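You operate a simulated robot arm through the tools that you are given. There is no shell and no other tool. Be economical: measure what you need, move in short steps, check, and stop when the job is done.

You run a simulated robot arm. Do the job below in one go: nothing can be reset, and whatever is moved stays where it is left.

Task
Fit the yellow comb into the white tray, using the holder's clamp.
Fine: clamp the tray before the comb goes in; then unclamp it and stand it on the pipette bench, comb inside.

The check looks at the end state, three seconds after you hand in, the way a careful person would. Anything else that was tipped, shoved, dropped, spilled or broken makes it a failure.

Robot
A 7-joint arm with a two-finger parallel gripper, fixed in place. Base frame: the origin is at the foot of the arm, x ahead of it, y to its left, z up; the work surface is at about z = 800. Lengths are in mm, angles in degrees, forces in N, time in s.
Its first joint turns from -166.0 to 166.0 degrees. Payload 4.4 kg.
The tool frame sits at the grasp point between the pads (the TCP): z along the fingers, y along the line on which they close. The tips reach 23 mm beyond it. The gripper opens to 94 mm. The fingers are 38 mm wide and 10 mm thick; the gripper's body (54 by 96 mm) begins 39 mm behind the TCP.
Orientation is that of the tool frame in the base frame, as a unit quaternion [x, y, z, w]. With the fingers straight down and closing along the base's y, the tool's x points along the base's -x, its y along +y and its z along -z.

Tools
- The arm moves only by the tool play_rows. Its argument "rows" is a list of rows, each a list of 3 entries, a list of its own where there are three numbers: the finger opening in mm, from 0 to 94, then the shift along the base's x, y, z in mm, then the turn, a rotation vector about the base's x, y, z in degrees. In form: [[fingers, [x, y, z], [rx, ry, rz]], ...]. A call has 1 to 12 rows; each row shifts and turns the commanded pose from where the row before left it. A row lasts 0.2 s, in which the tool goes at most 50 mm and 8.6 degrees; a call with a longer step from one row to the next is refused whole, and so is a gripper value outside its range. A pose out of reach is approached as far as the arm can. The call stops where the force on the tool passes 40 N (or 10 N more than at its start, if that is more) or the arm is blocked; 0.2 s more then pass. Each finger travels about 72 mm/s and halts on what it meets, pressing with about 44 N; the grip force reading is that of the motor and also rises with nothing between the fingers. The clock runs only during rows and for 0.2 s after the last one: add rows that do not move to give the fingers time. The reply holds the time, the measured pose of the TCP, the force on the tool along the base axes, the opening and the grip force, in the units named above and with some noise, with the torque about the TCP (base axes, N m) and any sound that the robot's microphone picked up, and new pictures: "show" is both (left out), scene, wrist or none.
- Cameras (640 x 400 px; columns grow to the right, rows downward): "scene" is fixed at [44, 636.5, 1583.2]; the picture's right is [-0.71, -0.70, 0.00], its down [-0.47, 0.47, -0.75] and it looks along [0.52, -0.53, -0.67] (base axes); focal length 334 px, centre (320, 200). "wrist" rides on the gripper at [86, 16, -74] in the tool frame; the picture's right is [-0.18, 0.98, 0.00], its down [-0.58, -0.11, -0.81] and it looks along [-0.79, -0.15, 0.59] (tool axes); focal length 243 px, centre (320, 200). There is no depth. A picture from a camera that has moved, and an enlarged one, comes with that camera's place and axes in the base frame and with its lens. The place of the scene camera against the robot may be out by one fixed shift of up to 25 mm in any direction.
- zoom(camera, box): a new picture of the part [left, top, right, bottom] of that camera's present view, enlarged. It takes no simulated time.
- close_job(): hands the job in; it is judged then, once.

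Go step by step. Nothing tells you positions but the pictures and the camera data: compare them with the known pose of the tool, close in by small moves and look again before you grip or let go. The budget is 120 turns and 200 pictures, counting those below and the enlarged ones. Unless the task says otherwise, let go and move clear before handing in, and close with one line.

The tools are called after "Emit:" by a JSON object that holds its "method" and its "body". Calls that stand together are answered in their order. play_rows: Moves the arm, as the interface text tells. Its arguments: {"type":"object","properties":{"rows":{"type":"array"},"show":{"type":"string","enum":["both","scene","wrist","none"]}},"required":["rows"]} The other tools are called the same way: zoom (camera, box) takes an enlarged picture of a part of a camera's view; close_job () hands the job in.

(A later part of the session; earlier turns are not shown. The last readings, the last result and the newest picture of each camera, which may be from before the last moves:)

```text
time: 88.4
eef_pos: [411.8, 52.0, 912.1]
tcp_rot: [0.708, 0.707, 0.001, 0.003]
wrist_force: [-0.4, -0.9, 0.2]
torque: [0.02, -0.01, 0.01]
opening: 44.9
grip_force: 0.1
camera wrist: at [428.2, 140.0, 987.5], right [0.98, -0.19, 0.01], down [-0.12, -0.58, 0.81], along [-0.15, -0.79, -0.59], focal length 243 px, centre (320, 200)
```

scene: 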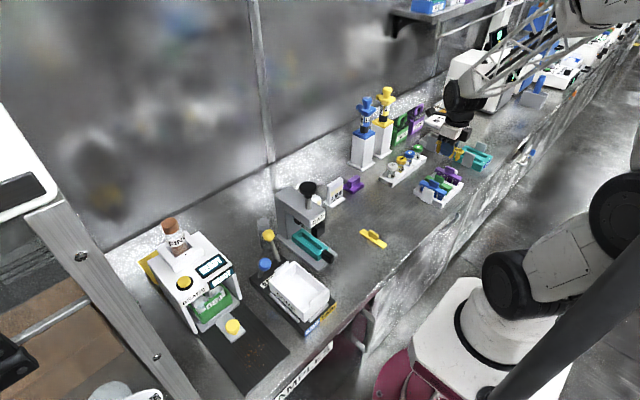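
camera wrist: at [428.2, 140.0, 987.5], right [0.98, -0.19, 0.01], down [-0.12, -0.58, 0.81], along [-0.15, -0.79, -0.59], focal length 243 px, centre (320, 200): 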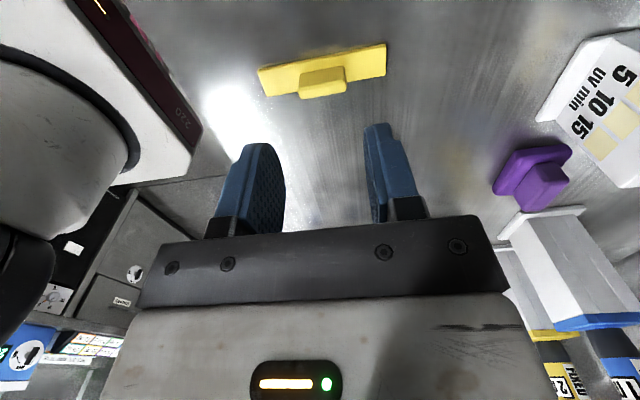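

Descending on the tab at the same pose as before, gripping and lifting.

Emit:
{"method": "play_rows", "body": {"rows": [[45, [0.7, 0, -40], [0, 0, 0]], [45, [0, 0, -25], [0, 0, 0]], [45, [0, 0, -10], [0, 0, 0]], [45, [0, 0, -4], [0, 0, 0]], [45, [0, 0, 0], [0, 0, 0]], [28, [0, 0, 0], [0, 0, 0]], [28, [0, 0, 0], [0, 0, 0]], [28, [0, 0, 0], [0, 0, 0]]], "show": "none"}}

Emit:
{"method": "zoom", "body": {"camera": "wrist", "box": [200, 60, 440, 220]}}

```text
time: 90.2
eef_pos: [413.2, 53.3, 835.1]
tcp_rot: [0.708, 0.706, 0.001, 0.004]
wrist_force: [0.3, 0.1, 0.2]
torque: [0.0, 0.04, 0.0]
opening: 32.8
grip_force: 44.3
```

```text
2.50 times, centred on (320, 140) of wrist
camera zoom: at [429.1, 140.9, 908.9], right [0.98, -0.19, 0.01], down [-0.12, -0.58, 0.81], along [-0.15, -0.79, -0.59], focal length 606 px, centre (320, 350)
```

zoom: 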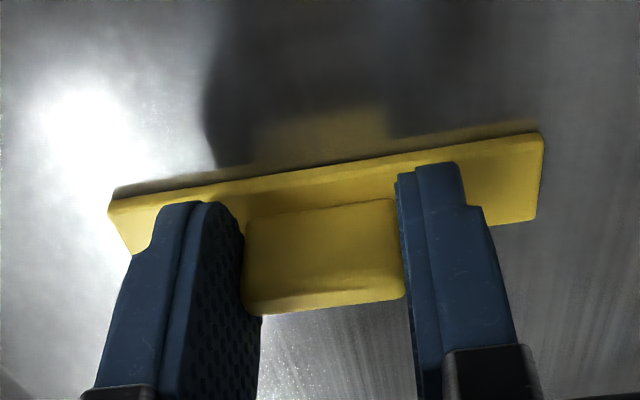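

Lid gripped. Carrying it at moderate height to above the strip in the rack.

Emit:
{"method": "play_rows", "body": {"rows": [[28, [0, 0, 30], [0, 0, 0]], [28, [0, 0, 40], [0, 0, 0]], [28, [0, 0, 35], [0, 0, 0]], [28, [-3, -45, 0], [0, 0, 0]], [28, [-3, -45, 0], [0, 0, 0]], [28, [-3, -45, 0], [0, 0, 0]], [28, [-3, -45, 0], [0, 0, 0]], [28, [-3, -45, 0], [0, 0, 0]], [28, [-3, -45, 0], [0, 0, 0]], [28, [-3, -45, 0], [0, 0, 0]], [28, [-3, -43, 0], [0, 0, 0]], [28, [0, 0, 0], [0, 0, 0]]], "show": "none"}}

Emit:
{"method": "play_rows", "body": {"rows": [[28, [0, 0, -20], [0, 0, 0]], [28, [0, 0, 0], [0, 0, 0]], [28, [0, 0, 0], [0, 0, 0]]], "show": "wrist"}}

Emit:
{"method": "zoom", "body": {"camera": "scene", "box": [405, 130, 475, 205]}}

Emit:
{"method": "zoom", "body": {"camera": "wrist", "box": [200, 0, 440, 200]}}

```text
time: 92.8
eef_pos: [391.3, -304.5, 936.8]
tcp_rot: [0.708, 0.706, 0.001, 0.004]
wrist_force: [-0.1, -0.8, -0.3]
torque: [0.06, 0.0, -0.01]
opening: 32.6
grip_force: 43.9
```

```text
time: 93.6
eef_pos: [389.8, -303.7, 916.6]
tcp_rot: [0.708, 0.706, 0.001, 0.004]
wrist_force: [0.4, -1.1, -0.3]
torque: [-0.02, -0.02, -0.02]
opening: 32.7
grip_force: 44.3
camera wrist: at [406.1, -217.1, 991.5], right [0.98, -0.19, 0.01], down [-0.12, -0.58, 0.81], along [-0.15, -0.79, -0.59], focal length 243 px, centre (320, 200)
```

wrist: 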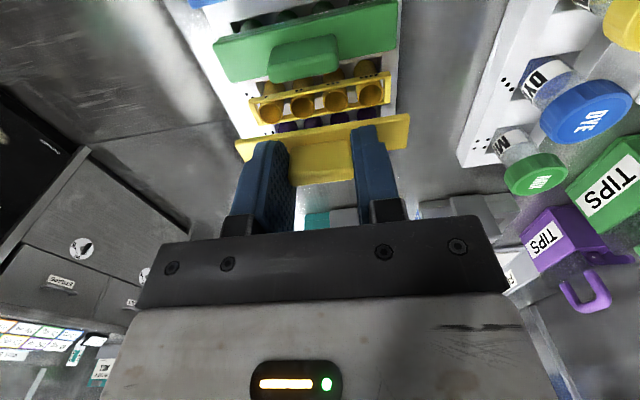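

```text
5.33 times, centred on (440, 168) of scene
camera zoom: at [44.0, 636.5, 1583.2], right [-0.71, -0.7, 0.0], down [-0.47, 0.47, -0.75], along [0.52, -0.53, -0.67], focal length 1782 px, centre (-320, 373)
```

zoom: 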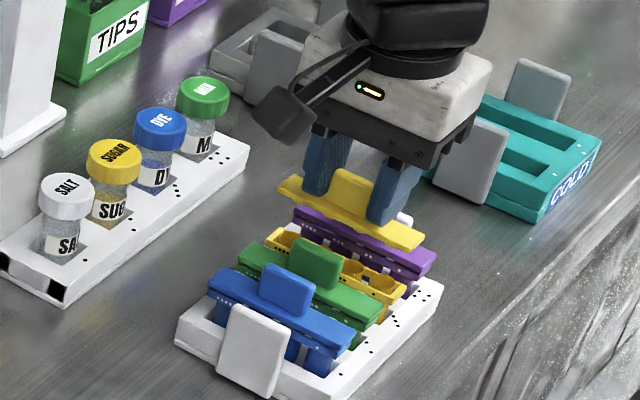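

```text
2.00 times, centred on (320, 100) of wrist
camera zoom: at [406.1, -217.1, 991.5], right [0.98, -0.19, 0.01], down [-0.12, -0.58, 0.81], along [-0.15, -0.79, -0.59], focal length 485 px, centre (320, 400)
```

zoom: 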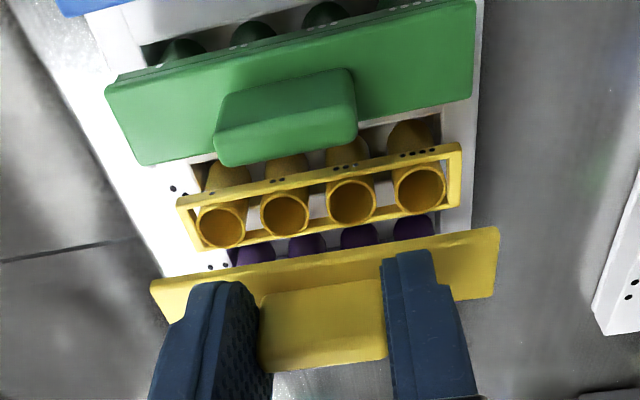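

Lid roughly above the strip; I'll lower to just above it and compare edges.

Emit:
{"method": "play_rows", "body": {"rows": [[28, [0, 0, -15], [0, 0, 0]], [28, [0, 0, -8], [0, 0, 0]], [28, [0, 0, 0], [0, 0, 0]]], "show": "none"}}

Emit:
{"method": "zoom", "body": {"camera": "scene", "box": [420, 150, 465, 195]}}

Emit:
{"method": "zoom", "body": {"camera": "wrist", "box": [220, 40, 420, 190]}}

```text
time: 94.4
eef_pos: [389.6, -305.1, 892.7]
tcp_rot: [0.708, 0.707, 0.002, 0.004]
wrist_force: [0.4, -0.7, -0.7]
torque: [0.01, 0.0, 0.02]
opening: 32.7
grip_force: 44.1
```

```text
8.89 times, centred on (442, 172) of scene
camera zoom: at [44.0, 636.5, 1583.2], right [-0.71, -0.7, 0.0], down [-0.47, 0.47, -0.75], along [0.52, -0.53, -0.67], focal length 2970 px, centre (-769, 444)
```

zoom: 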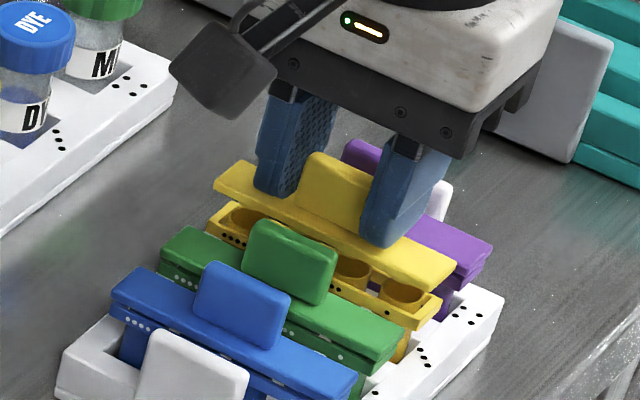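

```text
2.67 times, centred on (320, 115) of wrist
camera zoom: at [405.7, -216.5, 969.0], right [0.98, -0.19, 0.01], down [-0.12, -0.58, 0.81], along [-0.15, -0.79, -0.59], focal length 647 px, centre (320, 427)
```

zoom: 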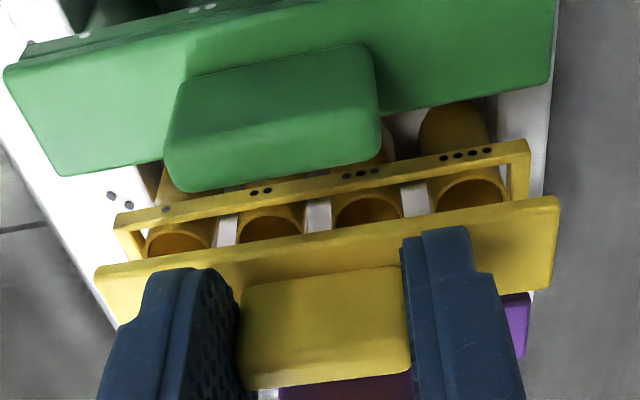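

Both views show the lid about 3 mm too far to −y. Shifting +3 mm and pressing down gently.

Emit:
{"method": "play_rows", "body": {"rows": [[28, [-0.5, 3, 0], [0, 0, 0]], [28, [0, 0, -3], [0, 0, 0]], [28, [0, 0, -2], [0, 0, 0]], [28, [0, 0, -1.5], [0, 0, 0]], [28, [0, 0, -1.5], [0, 0, 0]], [28, [0, 0, -1.5], [0, 0, 0]], [28, [0, 0, -1.5], [0, 0, 0]], [28, [0, 0, -1.5], [0, 0, 0]], [28, [0, 0, -1.5], [0, 0, 0]]], "show": "none"}}

Emit:
{"method": "zoom", "body": {"camera": "scene", "box": [420, 150, 465, 195]}}

Emit:
{"method": "zoom", "body": {"camera": "wrist", "box": [220, 40, 420, 190]}}

```text
time: 96.4
eef_pos: [389.1, -301.4, 882.0]
tcp_rot: [0.708, 0.707, 0.001, 0.004]
wrist_force: [-1.8, 0.2, 8.4]
torque: [-0.05, 0.31, -0.03]
opening: 32.8
grip_force: 43.8
```

```text
8.89 times, centred on (442, 172) of scene
camera zoom: at [44.0, 636.5, 1583.2], right [-0.71, -0.7, 0.0], down [-0.47, 0.47, -0.75], along [0.52, -0.53, -0.67], focal length 2970 px, centre (-769, 444)
```

zoom: 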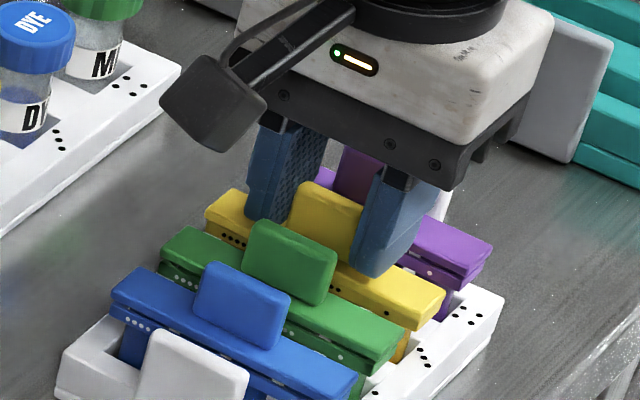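

```text
2.67 times, centred on (320, 115) of wrist
camera zoom: at [405.0, -213.9, 956.5], right [0.98, -0.19, 0.01], down [-0.12, -0.58, 0.81], along [-0.15, -0.79, -0.59], focal length 647 px, centre (320, 427)
```

zoom: 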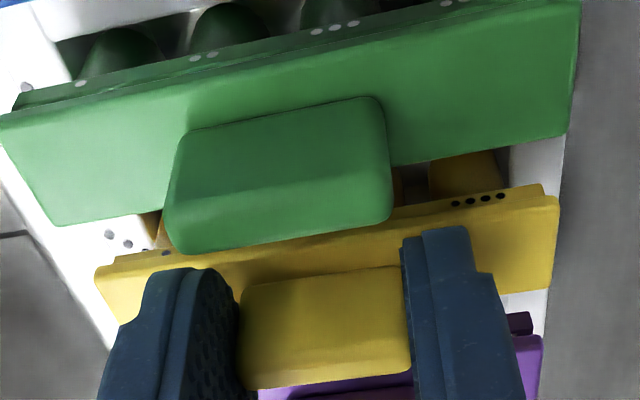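

The lid lies on the strip like the other combs. Pressing a little more to snap it.

Emit:
{"method": "play_rows", "body": {"rows": [[28, [0, 0, -1], [0, 0, 0]], [28, [0, 0, -1], [0, 0, 0]], [28, [0, 0, -1], [0, 0, 0]], [28, [0, 0, -1], [0, 0, 0]], [28, [0, 0, -1], [0, 0, 0]], [28, [0, 0, -1], [0, 0, 0]]], "show": "none"}}

```text
time: 97.1
eef_pos: [388.9, -301.6, 880.7]
tcp_rot: [0.708, 0.707, 0.003, 0.005]
wrist_force: [-3.9, 0.5, 11.8]
torque: [0.04, 0.24, 0.0]
opening: 32.7
grip_force: 44.0
heard: snap
stopped in row 3: the force on the tool passed its limit at 44 N (the readings are from after the stop); the commanded pose is now the measured one
```

A snap was heard: the lid is back on. Releasing, rising and checking the rack.

Emit:
{"method": "play_rows", "body": {"rows": [[45, [0, 0, 0], [0, 0, 0]], [50, [0, 0, 0], [0, 0, 0]], [50, [0, 0, 15], [0, 0, 0]], [50, [0, 0, 30], [0, 0, 0]], [50, [0, 45, 20], [0, 0, 0]], [50, [0, 45, 10], [0, 0, 0]], [50, [0, 45, 10], [0, 0, 0]], [50, [0, 0, 0], [0, 0, 0]]], "show": "none"}}

Emit:
{"method": "zoom", "body": {"camera": "scene", "box": [405, 140, 475, 210]}}

Emit:
{"method": "zoom", "body": {"camera": "wrist", "box": [200, 0, 440, 200]}}

```text
time: 98.9
eef_pos: [391.4, -167.2, 966.4]
tcp_rot: [0.707, 0.707, 0.002, 0.005]
wrist_force: [-0.8, -0.5, -0.1]
torque: [0.0, -0.01, 0.02]
opening: 49.9
grip_force: 0.0
```

```text
5.71 times, centred on (440, 175) of scene
camera zoom: at [44.0, 636.5, 1583.2], right [-0.71, -0.7, 0.0], down [-0.47, 0.47, -0.75], along [0.52, -0.53, -0.67], focal length 1909 px, centre (-366, 343)
```

zoom: 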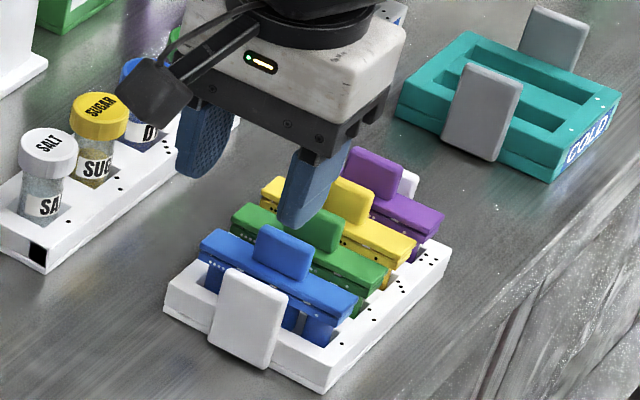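

```text
2.00 times, centred on (320, 100) of wrist
camera zoom: at [406.6, -79.3, 1041.3], right [0.98, -0.19, 0.01], down [-0.12, -0.58, 0.81], along [-0.14, -0.8, -0.59], focal length 485 px, centre (320, 400)
```

zoom: 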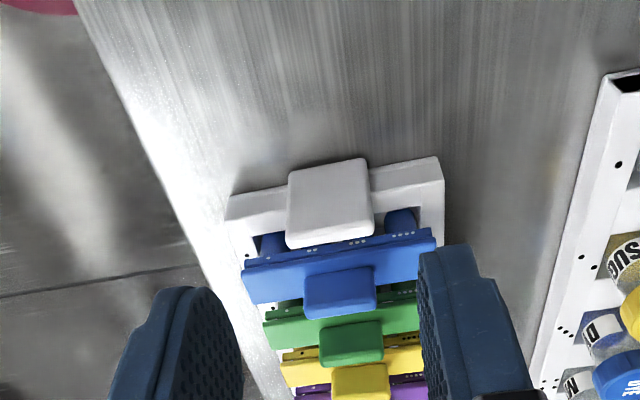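

The strip comb is back in place with its lid. Now the real comb: plate top z≈843 at about (750,552), behind the BEADS machine whose bottle reaches z≈1065. I approach high, yawed −180° so the camera stays clear of the machine.

Emit:
{"method": "play_rows", "body": {"rows": [[50, [0, 0, 48], [0, 0, 0]], [50, [0, 0, 48], [0, 0, 0]], [50, [0, 0, 48], [0, 0, 0]], [50, [0, 0, 48], [0, 0, 0]], [50, [20, 43, 0], [0, 0, 0]], [50, [20, 43, 0], [0, 0, 0]], [50, [20, 43, 0], [0, 0, 0]], [50, [20, 43, 0], [0, 0, 0]], [50, [20, 43, 0], [0, 0, -7.5]], [50, [20, 43, 0], [0, 0, -7.5]], [50, [20, 43, 0], [0, 0, -7.5]], [50, [20, 43, 0], [0, 0, -7.5]]], "show": "none"}}

Emit:
{"method": "play_rows", "body": {"rows": [[50, [22, 43, 0], [0, 0, -7.5]], [50, [22, 43, 0], [0, 0, -7.5]], [50, [22, 43, 0], [0, 0, -7.5]], [50, [22, 43, 0], [0, 0, -7.5]], [50, [22, 43, 0], [0, 0, -7.5]], [50, [22, 43, 0], [0, 0, -7.5]], [50, [22, 43, 0], [0, 0, -7.5]], [50, [22, 43, 0], [0, 0, -7.5]], [50, [22, 28, 0], [0, 0, 0]], [50, [0, 0, 0], [0, 0, 0]]], "show": "both"}}

```text
time: 101.5
eef_pos: [549.9, 178.7, 1158.5]
tcp_rot: [0.867, 0.499, 0.0, 0.006]
wrist_force: [-0.4, -0.2, -0.1]
torque: [-0.03, 0.02, 0.0]
opening: 50.3
grip_force: 0.1
```

```text
time: 103.7
eef_pos: [690.9, 340.9, 1160.9]
tcp_rot: [0.96, 0.279, -0.005, -0.023]
wrist_force: [-0.3, 0.4, 0.3]
torque: [-0.01, 0.05, -0.01]
opening: 49.9
grip_force: 0.0
out of reach, approached as far as the arm can: row 4, 5, 6, 7, 8, 9
camera wrist: at [775.0, 370.4, 1235.4], right [0.37, -0.93, -0.05], down [-0.53, -0.25, 0.81], along [-0.76, -0.28, -0.59], focal length 243 px, centre (320, 200)
```

scene: 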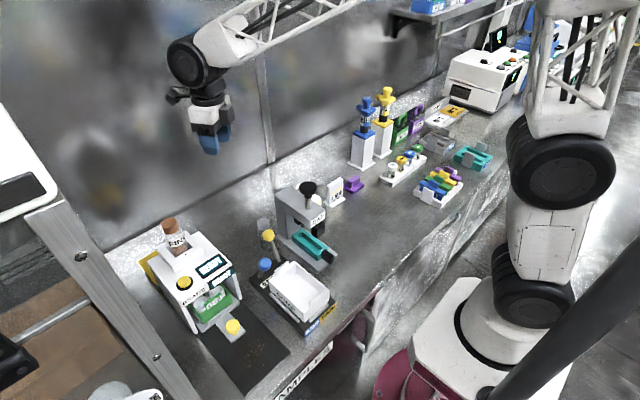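
wrist: 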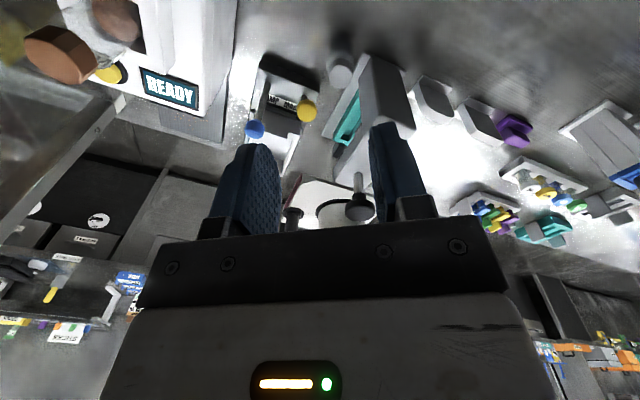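

The wrist joint limit blocks yaw −180 here; the same finger direction is reachable from the other side (+180). I'll unwind the wrist at this safe height.

Emit:
{"method": "play_rows", "body": {"rows": [[50, [0, 0, 0], [0, 0, 8.5]], [50, [0, 0, 0], [0, 0, 8.5]], [50, [0, 0, 0], [0, 0, 8.5]], [50, [0, 0, 0], [0, 0, 8.5]], [50, [0, 0, 0], [0, 0, 8.5]], [50, [0, 0, 0], [0, 0, 8.5]], [50, [0, 0, 0], [0, 0, 8.5]], [50, [0, 0, 0], [0, 0, 8.5]], [50, [0, 0, 0], [0, 0, 8.5]], [50, [0, 0, 0], [0, 0, 8.5]], [50, [0, 0, 0], [0, 0, 8.5]], [50, [0, 0, 0], [0, 0, 8.5]]], "show": "scene"}}

```text
time: 106.3
eef_pos: [691.4, 338.7, 1160.6]
tcp_rot: [0.389, 0.921, -0.017, -0.009]
wrist_force: [-0.6, 0.4, 0.5]
torque: [-0.02, -0.01, 0.0]
opening: 50.1
grip_force: 0.0
```

scene: 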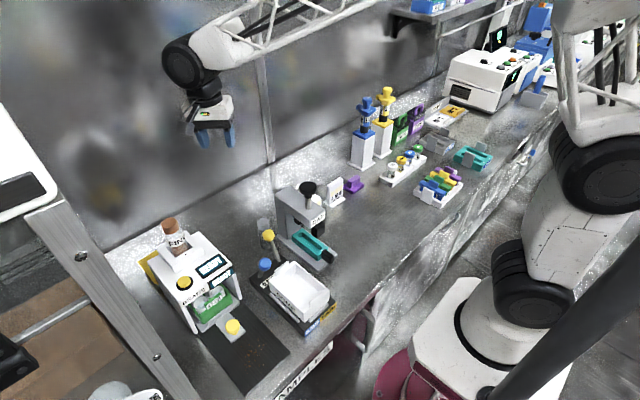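

Continuing to unwind.

Emit:
{"method": "play_rows", "body": {"rows": [[50, [0, 0, 0], [0, 0, 8.5]], [50, [0, 0, 0], [0, 0, 8.5]], [50, [0, 0, 0], [0, 0, 8.5]], [50, [0, 0, 0], [0, 0, 8.5]], [50, [0, 0, 0], [0, 0, 8.5]], [50, [0, 0, 0], [0, 0, 8.5]], [50, [0, 0, 0], [0, 0, 8.5]], [50, [0, 0, 0], [0, 0, 8.5]], [50, [0, 0, 0], [0, 0, 8.5]], [50, [0, 0, 0], [0, 0, 8.5]], [50, [0, 0, 0], [0, 0, 8.5]], [50, [0, 0, 0], [0, 0, 8.5]]], "show": "none"}}

Emit:
{"method": "play_rows", "body": {"rows": [[50, [0, 0, 0], [0, 0, 8.5]], [50, [0, 0, 0], [0, 0, 8.5]], [50, [0, 0, 0], [0, 0, 8.5]], [50, [0, 0, 0], [0, 0, 8.5]], [50, [0, 0, 0], [0, 0, 8.5]], [50, [0, 0, 0], [0, 0, 8.5]], [50, [0, 0, 0], [0, 0, 8.5]], [50, [0, 0, 0], [0, 0, 8.5]], [50, [0, 0, 0], [0, 0, 8.5]], [50, [0, 0, 0], [0, 0, 8.5]], [50, [0, 0, 0], [0, 0, 8.5]], [50, [0, 0, 0], [0, 0, 8.5]]], "show": "none"}}

```text
time: 108.9
eef_pos: [692.7, 338.2, 1161.1]
tcp_rot: [-0.468, 0.883, -0.018, 0.01]
wrist_force: [-0.5, -0.3, 0.1]
torque: [-0.02, 0.0, -0.01]
opening: 50.1
grip_force: 0.0
```

```text
time: 111.5
eef_pos: [691.0, 338.1, 1161.5]
tcp_rot: [0.982, -0.189, 0.005, -0.019]
wrist_force: [-1.1, 0.4, -0.2]
torque: [-0.01, 0.0, 0.0]
opening: 50.0
grip_force: 0.2
```

Finishing the turn, correcting a slight tilt and moving over the comb at height.

Emit:
{"method": "play_rows", "body": {"rows": [[50, [0, 0, 0], [-2, 1, 0]], [50, [12, 43, 0], [0, 0, 7.3]], [50, [12, 43, 0], [0, 0, 7.3]], [50, [12, 43, 0], [0, 0, 7.2]], [50, [12, 43, 0], [0, 0, 0]], [50, [11, 42, 0], [0, 0, 0]], [50, [0, 0, -20], [0, 0, 0]], [50, [0, 0, 0], [0, 0, 0]]], "show": "both"}}

```text
time: 113.3
eef_pos: [751.6, 553.0, 1139.1]
tcp_rot: [1.0, -0.002, 0.0, 0.0]
wrist_force: [-1.4, 0.1, 0.6]
torque: [0.02, 0.0, 0.02]
opening: 50.0
grip_force: 0.1
camera wrist: at [838.2, 536.7, 1214.9], right [-0.19, -0.98, 0.0], down [-0.58, 0.11, 0.81], along [-0.79, 0.15, -0.59], focal length 243 px, centre (320, 200)
```

scene: 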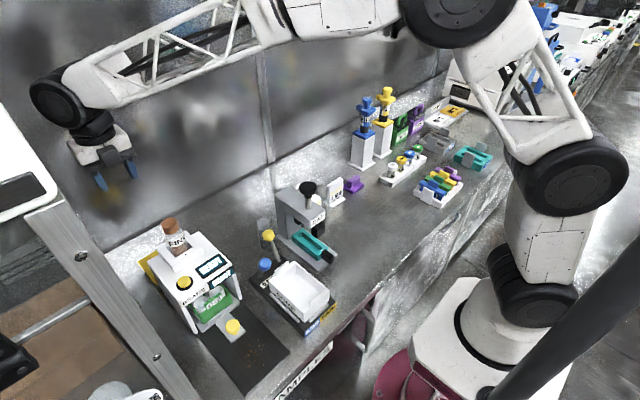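
wrist: 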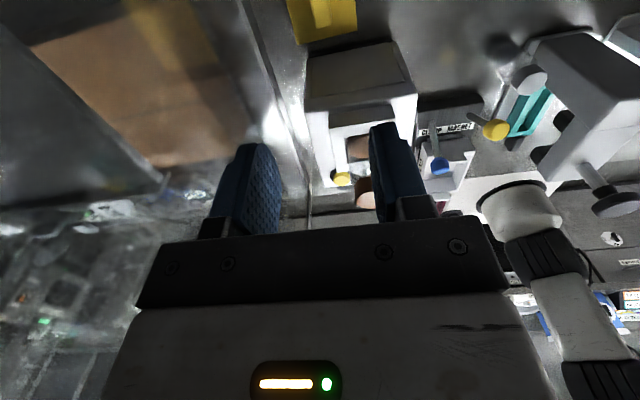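

Reached upright. The forearm would pass close to the bottle when low, so I'll tilt the tool 20° (wrist outward, fingers along the handle's length) before descending, then look at the comb.

Emit:
{"method": "play_rows", "body": {"rows": [[50, [0, 0, 0], [0, 6.7, 0]], [50, [0, 0, 0], [0, 6.7, 0]], [50, [0, 0, 0], [0, 6.6, 0]], [50, [0, 0, -40], [0, 0, 0]], [50, [0, 0, -40], [0, 0, 0]], [50, [0, 0, -30], [0, 0, 0]], [50, [0, 0, 0], [0, 0, 0]]], "show": "both"}}

Emit:
{"method": "zoom", "body": {"camera": "scene", "box": [20, 80, 240, 300]}}

```text
time: 114.9
eef_pos: [751.7, 554.2, 1031.6]
tcp_rot: [0.985, -0.002, -0.174, 0.001]
wrist_force: [-0.7, 0.1, 0.4]
torque: [0.01, 0.04, 0.0]
opening: 50.1
grip_force: 0.1
camera wrist: at [859.3, 537.4, 1072.7], right [-0.18, -0.98, 0.06], down [-0.27, 0.11, 0.96], along [-0.95, 0.15, -0.28], focal length 243 px, centre (320, 200)
```

scene: 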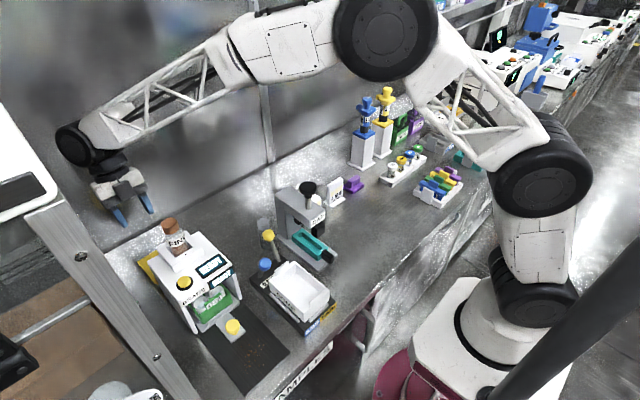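
wrist: 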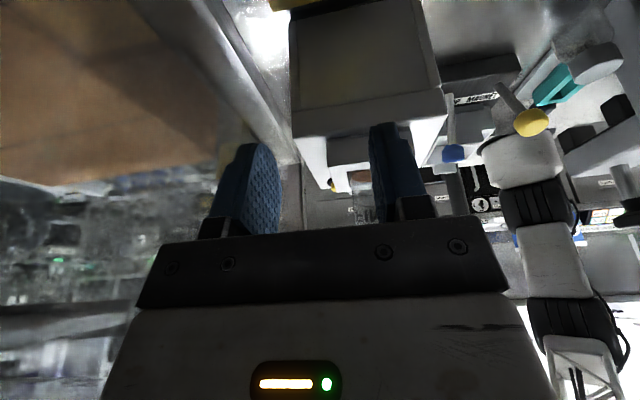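

```text
1.82 times, centred on (130, 190) of scene
camera zoom: at [44.0, 636.5, 1583.2], right [-0.71, -0.7, 0.0], down [-0.47, 0.47, -0.75], along [0.52, -0.53, -0.67], focal length 608 px, centre (666, 218)
```

zoom: 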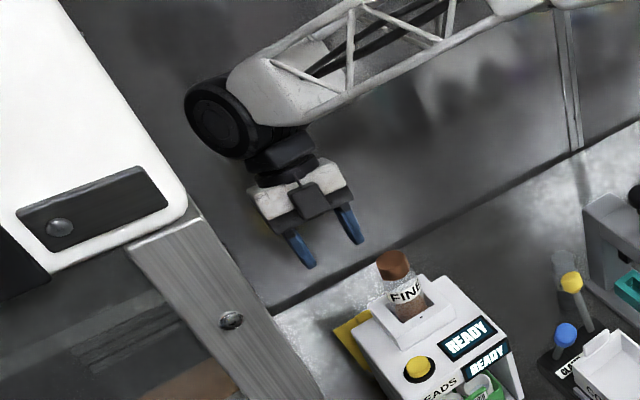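

Clear so far. Descending further to z≈940 and looking.

Emit:
{"method": "play_rows", "body": {"rows": [[50, [0, 0, -30], [0, 0, 0]], [50, [0, 0, -30], [0, 0, 0]], [50, [0, 0, -30], [0, 0, 0]], [50, [0, 0, 0], [0, 0, 0]]], "show": "both"}}

Emit:
{"method": "zoom", "body": {"camera": "scene", "box": [80, 140, 240, 300]}}

Emit:
{"method": "zoom", "body": {"camera": "wrist", "box": [200, 0, 440, 200]}}

```text
time: 115.9
eef_pos: [751.9, 552.0, 940.9]
tcp_rot: [0.985, -0.002, -0.174, 0.001]
wrist_force: [1.0, 0.4, -0.8]
torque: [0.04, 0.02, -0.01]
opening: 50.0
grip_force: 0.0
camera wrist: at [858.7, 536.3, 982.2], right [-0.18, -0.98, 0.06], down [-0.27, 0.11, 0.96], along [-0.95, 0.15, -0.28], focal length 243 px, centre (320, 200)
```

scene: 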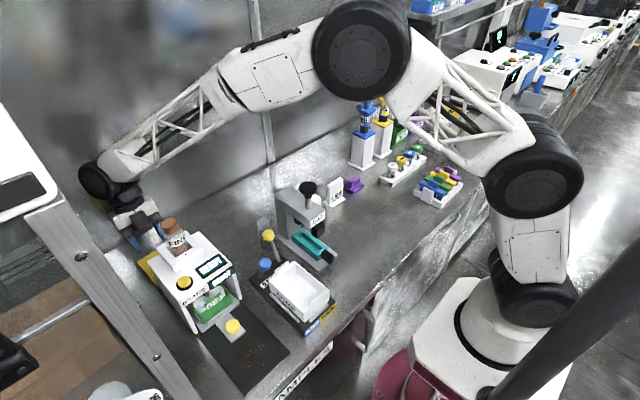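
wrist: 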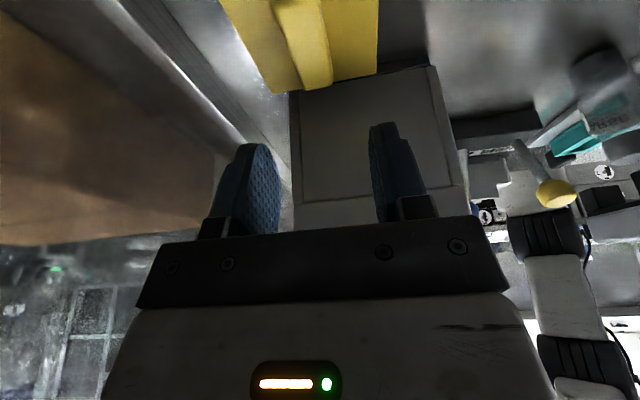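

```text
2.50 times, centred on (160, 220) of scene
camera zoom: at [44.0, 636.5, 1583.2], right [-0.71, -0.7, 0.0], down [-0.47, 0.47, -0.75], along [0.52, -0.53, -0.67], focal length 835 px, centre (720, 150)
```

zoom: 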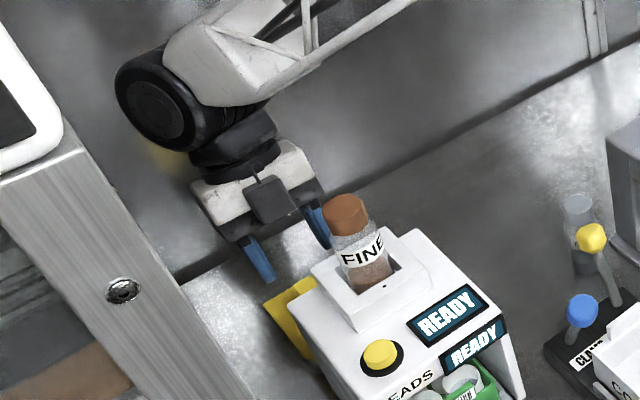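

```text
2.00 times, centred on (320, 100) of wrist
camera zoom: at [858.7, 536.3, 982.2], right [-0.18, -0.98, 0.06], down [-0.27, 0.11, 0.96], along [-0.95, 0.15, -0.28], focal length 485 px, centre (320, 400)
```

zoom: 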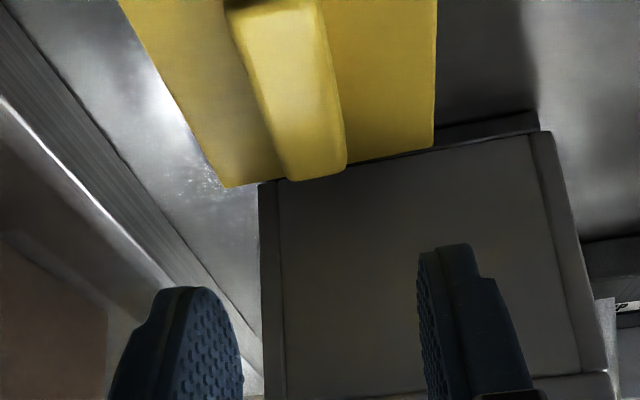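

Handle centred at y≈552, plate edge at x≈703.6. Descending to 898 and re-checking.

Emit:
{"method": "play_rows", "body": {"rows": [[50, [0, 0, -22], [0, 0, 0]], [50, [0, 0, -20], [0, 0, 0]], [50, [0, 0, 0], [0, 0, 0]]], "show": "both"}}

Emit:
{"method": "zoom", "body": {"camera": "scene", "box": [80, 160, 220, 300]}}

Emit:
{"method": "zoom", "body": {"camera": "wrist", "box": [180, 0, 460, 230]}}

```text
time: 116.7
eef_pos: [751.4, 550.8, 899.6]
tcp_rot: [0.985, -0.003, -0.174, -0.001]
wrist_force: [0.7, -0.1, -0.6]
torque: [0.01, 0.02, -0.01]
opening: 49.8
grip_force: 0.1
camera wrist: at [858.8, 535.4, 941.7], right [-0.18, -0.98, 0.06], down [-0.27, 0.11, 0.96], along [-0.95, 0.15, -0.28], focal length 243 px, centre (320, 200)
```

scene: 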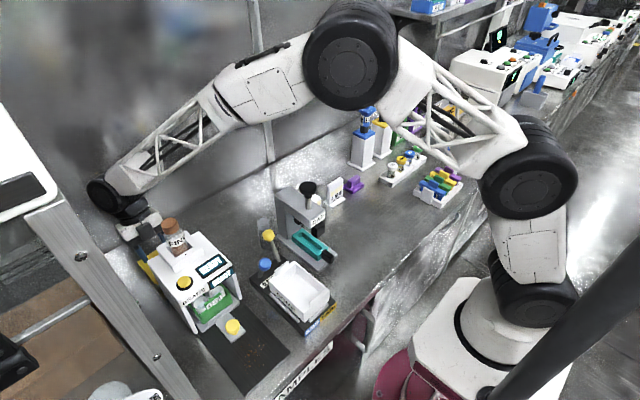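
wrist: 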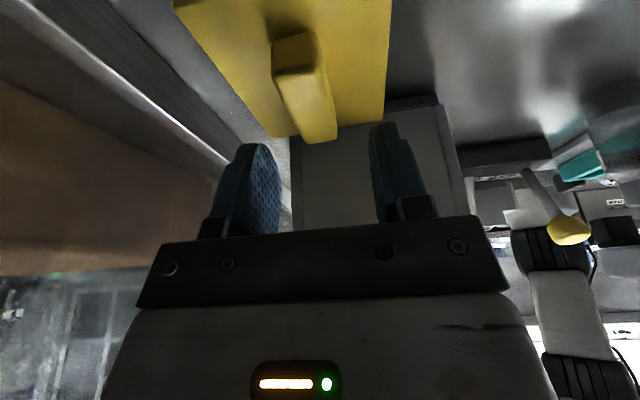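

```text
2.86 times, centred on (150, 230) of scene
camera zoom: at [44.0, 636.5, 1583.2], right [-0.71, -0.7, 0.0], down [-0.47, 0.47, -0.75], along [0.52, -0.53, -0.67], focal length 955 px, centre (806, 114)
```

zoom: 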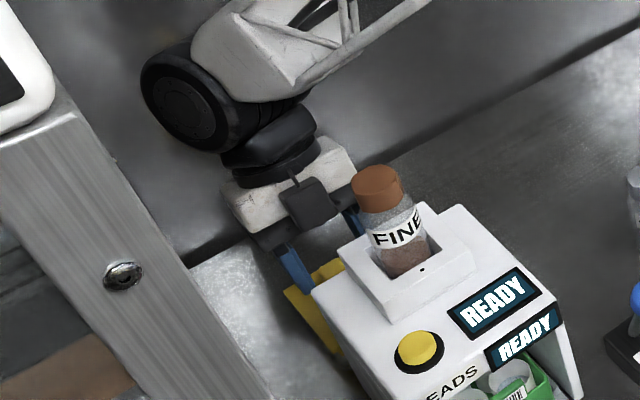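

```text
1.74 times, centred on (320, 115) of wrist
camera zoom: at [858.8, 535.4, 941.7], right [-0.18, -0.98, 0.06], down [-0.27, 0.11, 0.96], along [-0.95, 0.15, -0.28], focal length 422 px, centre (320, 348)
```

zoom: 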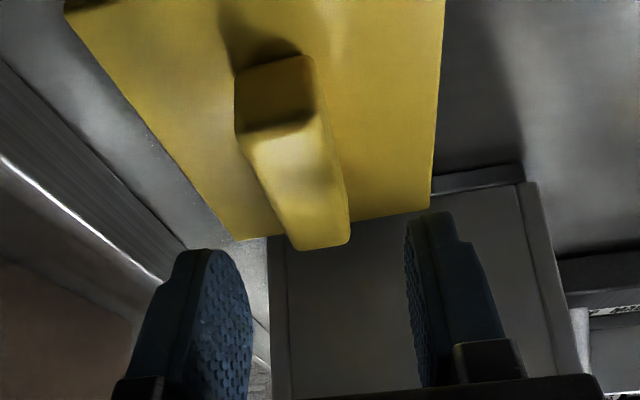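

Handle: x 728–781, y≈554, top z≈865, 18 mm wide. Moving onto it and gripping.

Emit:
{"method": "play_rows", "body": {"rows": [[50, [3, 3, -10], [0, 0, 0]], [50, [0, 0, -8], [0, 0, 0]], [50, [0, 0, -5], [0, 0, 0]], [50, [0, 0, 0], [0, 0, 0]]], "show": "wrist"}}

Emit:
{"method": "zoom", "body": {"camera": "scene", "box": [80, 160, 220, 300]}}

```text
time: 117.7
eef_pos: [754.8, 555.5, 876.0]
tcp_rot: [0.985, -0.003, -0.174, 0.0]
wrist_force: [0.1, 0.3, -1.1]
torque: [0.02, -0.01, -0.01]
opening: 50.0
grip_force: 0.0
camera wrist: at [861.3, 539.0, 917.4], right [-0.18, -0.98, 0.06], down [-0.27, 0.11, 0.96], along [-0.95, 0.15, -0.28], focal length 243 px, centre (320, 200)
```

wrist: 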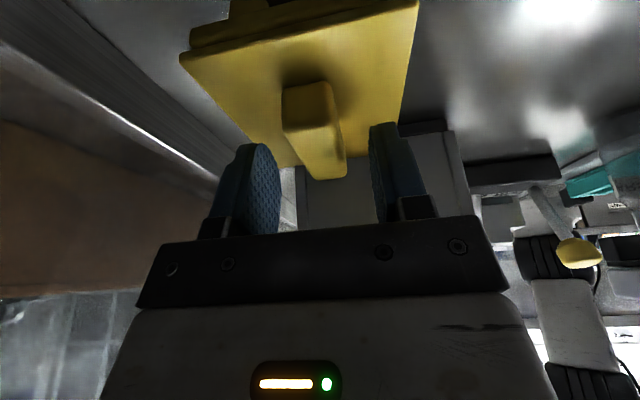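

```text
2.86 times, centred on (150, 230) of scene
camera zoom: at [44.0, 636.5, 1583.2], right [-0.71, -0.7, 0.0], down [-0.47, 0.47, -0.75], along [0.52, -0.53, -0.67], focal length 955 px, centre (806, 114)
```

zoom: 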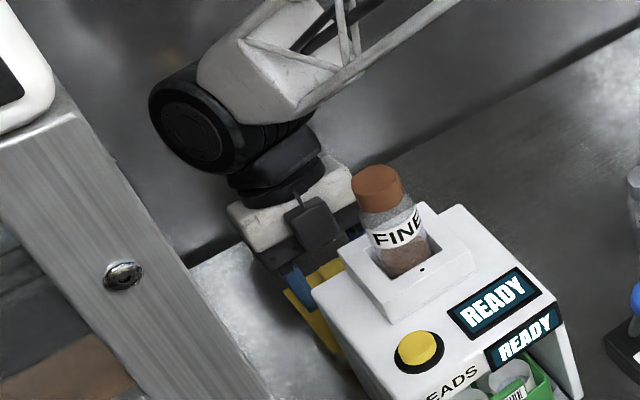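

Fingers straddle the handle. Closing and lifting straight up.

Emit:
{"method": "play_rows", "body": {"rows": [[30, [0, 0, 0], [0, 0, 0]], [14, [0, 0, 0], [0, 0, 0]], [12, [0, 0, 0], [0, 0, 0]], [12, [0, 0, 0], [0, 0, 0]]], "show": "none"}}

Emit:
{"method": "play_rows", "body": {"rows": [[12, [0, 0, 10], [0, 0, 0]], [12, [0, 0, 25], [0, 0, 0]], [12, [0, 0, 40], [0, 0, 0]], [12, [0, 0, 0], [0, 0, 0]]], "show": "both"}}

Emit:
{"method": "zoom", "body": {"camera": "wrist", "box": [160, 0, 440, 220]}}

```text
time: 118.7
eef_pos: [754.5, 554.5, 876.4]
tcp_rot: [0.985, -0.003, -0.173, 0.001]
wrist_force: [-0.6, -0.1, -0.1]
torque: [0.02, 0.03, -0.01]
opening: 21.1
grip_force: 43.5
```

```text
time: 119.7
eef_pos: [754.2, 554.2, 949.9]
tcp_rot: [0.985, -0.002, -0.174, 0.0]
wrist_force: [0.0, -0.4, -0.2]
torque: [0.02, 0.0, -0.02]
opening: 20.8
grip_force: 44.1
camera wrist: at [861.2, 538.6, 991.7], right [-0.18, -0.98, 0.06], down [-0.27, 0.11, 0.96], along [-0.95, 0.15, -0.28], focal length 243 px, centre (320, 200)
```

scene: 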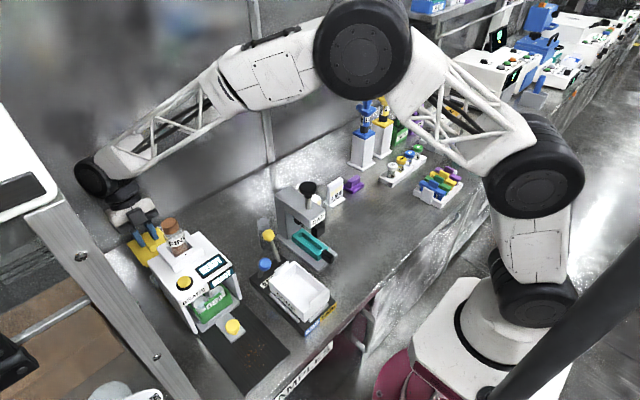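
wrist: 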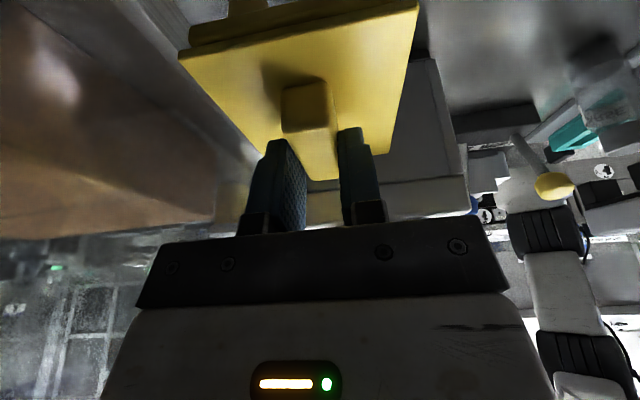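

```text
1.82 times, centred on (300, 110) of wrist
camera zoom: at [861.2, 538.6, 991.7], right [-0.18, -0.98, 0.06], down [-0.27, 0.11, 0.96], along [-0.95, 0.15, -0.28], focal length 441 px, centre (356, 364)
```

zoom: 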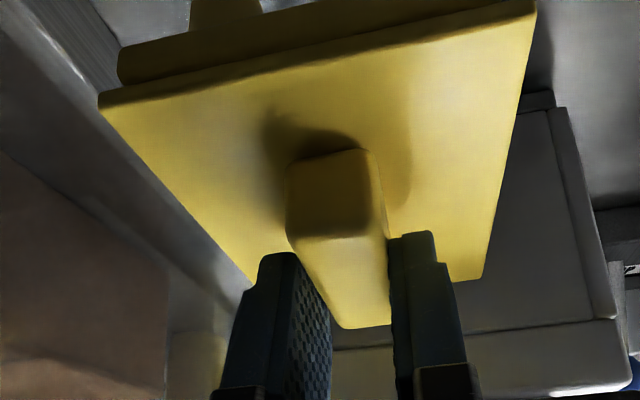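

Comb held level; below its plate is a slightly smaller insert, which fits into the tray with the plate on the rim. Lifting high over the bottle and carrying it to the tray, turning to yaw 0.

Emit:
{"method": "play_rows", "body": {"rows": [[12, [0, 0, 46], [0, 0, 0]], [12, [0, 0, 46], [0, 0, 0]], [12, [0, 0, 46], [0, 0, 0]], [12, [0, 0, 46], [0, 0, 0]], [12, [0, 0, 46], [0, 0, 0]], [12, [-38, -22.6, 0], [0, 0, 0]], [12, [-38, -22.6, 0], [0, 0, 0]], [12, [-38, -22.6, 0], [0, 0, -8.18]], [12, [-38, -22.6, 0], [0, 0, -8.18]], [12, [-38, -22.6, 0], [0, 0, -8.18]], [12, [-38, -22.6, 0], [0, 0, -8.18]], [12, [-38, -22.6, 0], [0, 0, -8.18]]], "show": "scene"}}

Emit:
{"method": "play_rows", "body": {"rows": [[12, [-38, -22.6, 0], [0, 0, -8.18]], [12, [-38, -22.6, 0], [0, 0, -8.18]], [12, [-2, 0, 0], [0, 0, -8.18]], [12, [0, 0, 0], [0, 0, -8.18]], [12, [0, 0, 0], [0, 0, -8.18]], [12, [0, 0, 0], [0, 0, -8.18]], [12, [0, 0, 0], [0, 0, -8.18]], [12, [0, 0, 0], [0, 0, -8.18]], [12, [0, 0, 0], [0, 0, -8.18]], [12, [0, 0, 0], [0, 0, -8.18]], [12, [0, 0, 0], [0, 0, -8.18]], [12, [0, 0, 0], [0, 0, -8.18]]], "show": "none"}}

Emit:
{"method": "play_rows", "body": {"rows": [[12, [0, 0, 0], [0, 0, -8.18]], [12, [0, 0, 0], [0, 0, -8.18]], [12, [0, 0, 0], [0, 0, -8.18]], [12, [0, 0, 0], [0, 0, -8.18]], [12, [0, 0, 0], [0, 0, -8.18]], [12, [0, 0, 0], [0, 0, 0]]], "show": "both"}}

```text
time: 122.3
eef_pos: [486.9, 395.0, 1179.4]
tcp_rot: [0.921, -0.347, -0.163, -0.062]
wrist_force: [0.3, -1.2, -0.6]
torque: [0.05, -0.05, 0.01]
opening: 21.0
grip_force: 44.2
```

scene: 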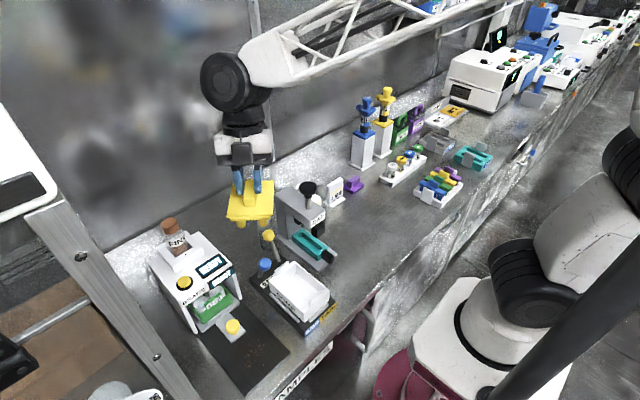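

```text
time: 124.9
eef_pos: [411.0, 351.9, 1180.8]
tcp_rot: [-0.341, 0.924, 0.061, 0.164]
wrist_force: [0.7, 0.6, -1.0]
torque: [-0.03, -0.02, -0.01]
opening: 21.1
grip_force: 44.1
```

```text
time: 126.3
eef_pos: [410.0, 352.2, 1181.8]
tcp_rot: [0.002, 0.985, 0.0, 0.174]
wrist_force: [0.3, -1.3, -0.6]
torque: [0.0, 0.0, 0.02]
opening: 20.6
grip_force: 44.1
camera wrist: at [303.5, 369.4, 1222.2], right [0.18, 0.98, 0.06], down [0.27, -0.11, 0.96], along [0.95, -0.15, -0.28], focal length 243 px, centre (320, 200)
```

scene: 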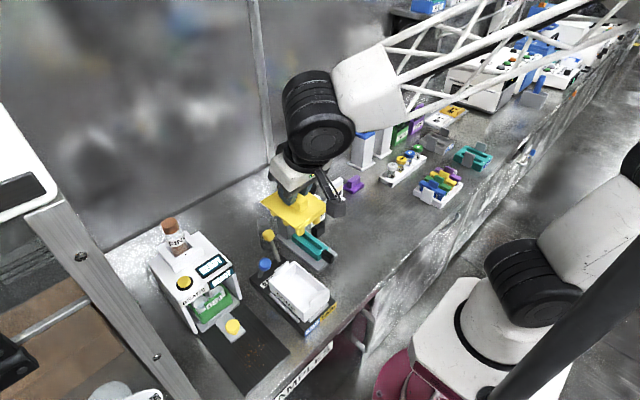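
wrist: 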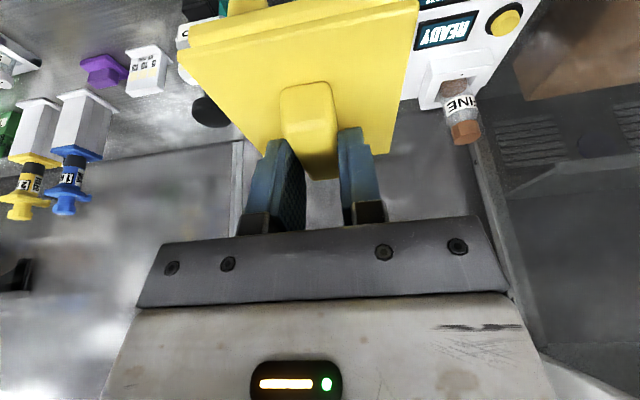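

Comb is above the tray at yaw 0. Zooming on the comb to see its underside.

Emit:
{"method": "zoom", "body": {"camera": "scene", "box": [245, 170, 345, 260]}}

Emit:
{"method": "zoom", "body": {"camera": "wrist", "box": [160, 0, 440, 200]}}

```text
4.44 times, centred on (295, 215) of scene
camera zoom: at [44.0, 636.5, 1583.2], right [-0.71, -0.7, 0.0], down [-0.47, 0.47, -0.75], along [0.52, -0.53, -0.67], focal length 1485 px, centre (431, 133)
```

zoom: 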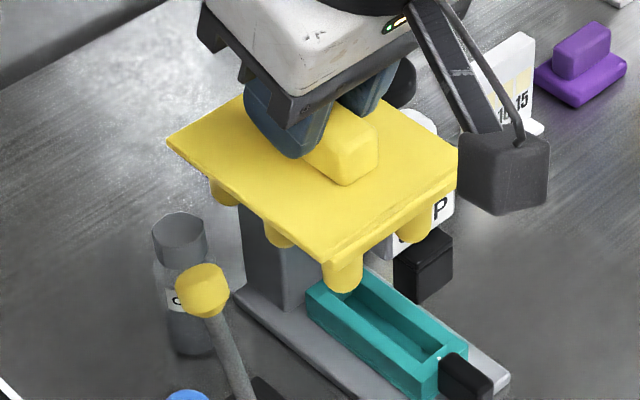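

```text
2.00 times, centred on (300, 100) of wrist
camera zoom: at [303.5, 369.4, 1222.2], right [0.18, 0.98, 0.06], down [0.27, -0.11, 0.96], along [0.95, -0.15, -0.28], focal length 485 px, centre (360, 400)
```

zoom: 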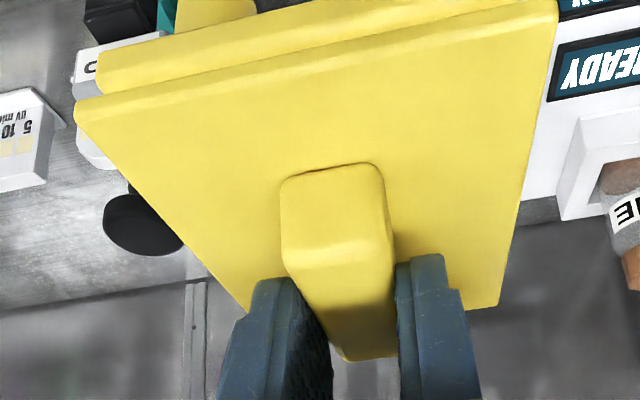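

The comb has cylindrical pegs under the plate. Lowering to just above the tray and checking alignment.

Emit:
{"method": "play_rows", "body": {"rows": [[12, [2, -1, -45], [0, 0, 0]], [12, [0, 0, -45], [0, 0, 0]], [12, [0, 0, -45], [0, 0, 0]], [12, [0, 0, -45], [0, 0, 0]], [12, [0, 0, -25], [0, 0, 0]], [12, [0, 0, 0], [0, 0, 0]]], "show": "both"}}

Emit:
{"method": "zoom", "body": {"camera": "scene", "box": [250, 230, 345, 325]}}

Emit:
{"method": "zoom", "body": {"camera": "wrist", "box": [150, 0, 450, 200]}}

```text
time: 127.7
eef_pos: [410.5, 349.8, 975.8]
tcp_rot: [0.002, 0.985, 0.0, 0.174]
wrist_force: [0.0, 0.7, -0.6]
torque: [0.0, -0.01, 0.01]
opening: 21.0
grip_force: 44.0
camera wrist: at [303.3, 367.5, 1016.9], right [0.18, 0.98, 0.06], down [0.27, -0.11, 0.96], along [0.95, -0.15, -0.28], focal length 243 px, centre (320, 200)
```

scene: 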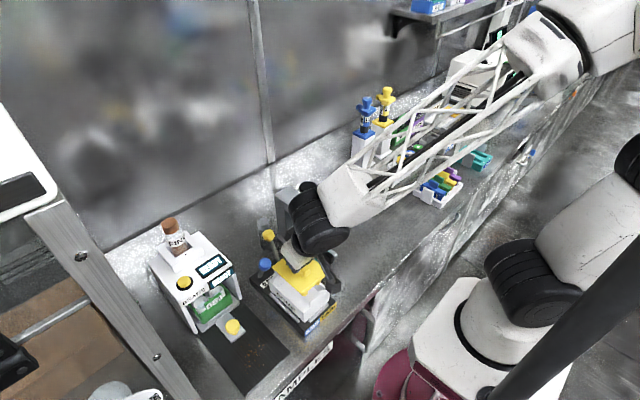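
wrist: 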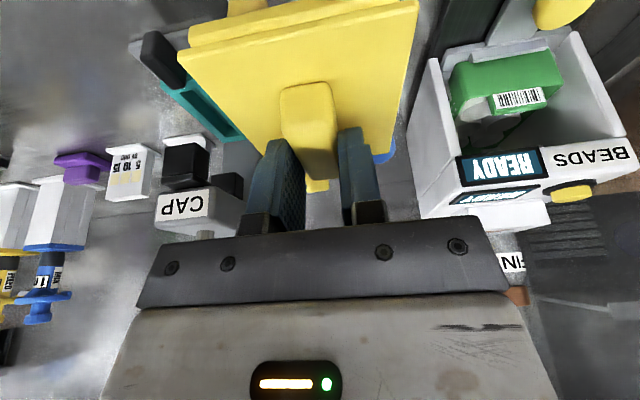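

```text
4.21 times, centred on (298, 278) of scene
camera zoom: at [44.0, 636.5, 1583.2], right [-0.71, -0.7, 0.0], down [-0.47, 0.47, -0.75], along [0.52, -0.53, -0.67], focal length 1407 px, centre (415, -126)
```

zoom: 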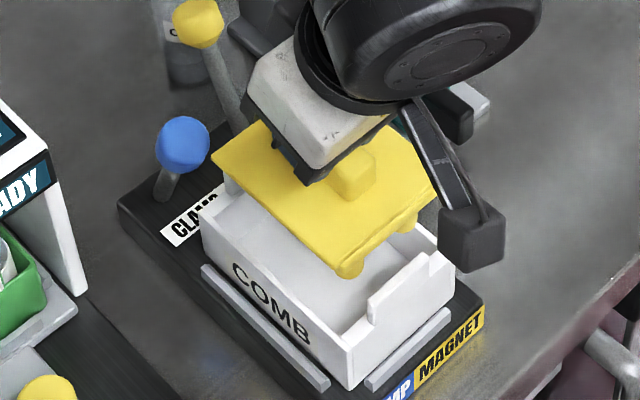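

```text
2.00 times, centred on (300, 100) of wrist
camera zoom: at [303.3, 367.5, 1016.9], right [0.18, 0.98, 0.06], down [0.27, -0.11, 0.96], along [0.95, -0.15, -0.28], focal length 485 px, centre (360, 400)
```

zoom: 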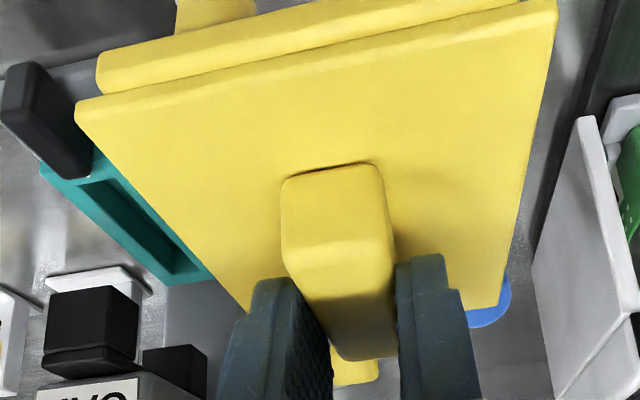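

Comparing edges in the same views, the comb needs about +5 mm in x and +1.2 mm in y. Applying and lowering in small steps.

Emit:
{"method": "play_rows", "body": {"rows": [[12, [5, 1.2, 0], [0, 0, 0]], [12, [0, 0, -6], [0, 0, 0]], [12, [0, 0, -6], [0, 0, 0]], [12, [0, 0, -6], [0, 0, 0]], [12, [0, 0, -4], [0, 0, 0]], [12, [0, 0, 0], [0, 0, 0]]], "show": "none"}}

Emit:
{"method": "zoom", "body": {"camera": "scene", "box": [255, 245, 340, 325]}}

Emit:
{"method": "zoom", "body": {"camera": "wrist", "box": [150, 0, 450, 200]}}

```text
time: 129.1
eef_pos: [417.7, 352.3, 954.3]
tcp_rot: [0.002, 0.985, 0.0, 0.174]
wrist_force: [0.6, -0.1, -0.2]
torque: [-0.03, 0.0, 0.0]
opening: 20.8
grip_force: 43.8
```

```text
5.00 times, centred on (298, 285) of scene
camera zoom: at [44.0, 636.5, 1583.2], right [-0.71, -0.7, 0.0], down [-0.47, 0.47, -0.75], along [0.52, -0.53, -0.67], focal length 1671 px, centre (432, -225)
```

zoom: 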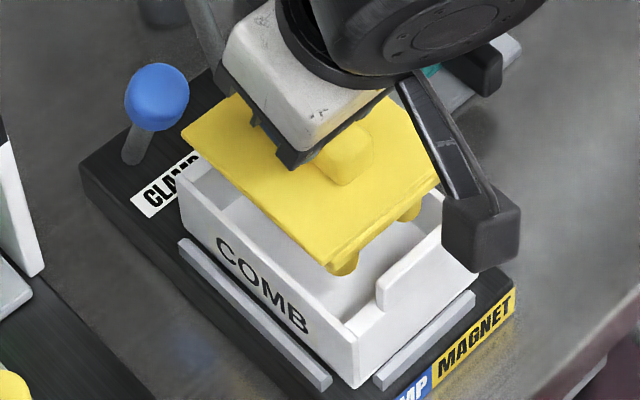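

```text
2.00 times, centred on (300, 100) of wrist
camera zoom: at [310.5, 370.0, 995.1], right [0.18, 0.98, 0.06], down [0.27, -0.11, 0.96], along [0.95, -0.15, -0.28], focal length 485 px, centre (360, 400)
```

zoom: 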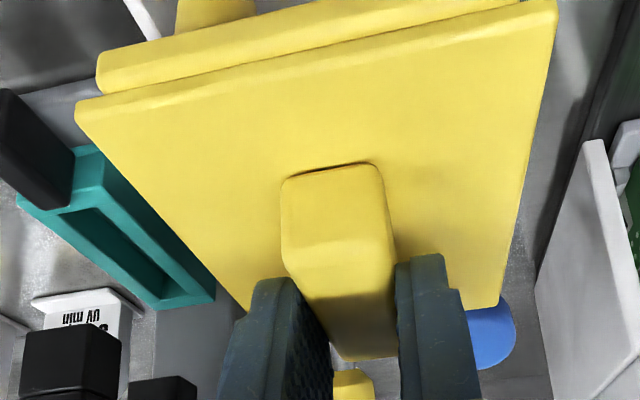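

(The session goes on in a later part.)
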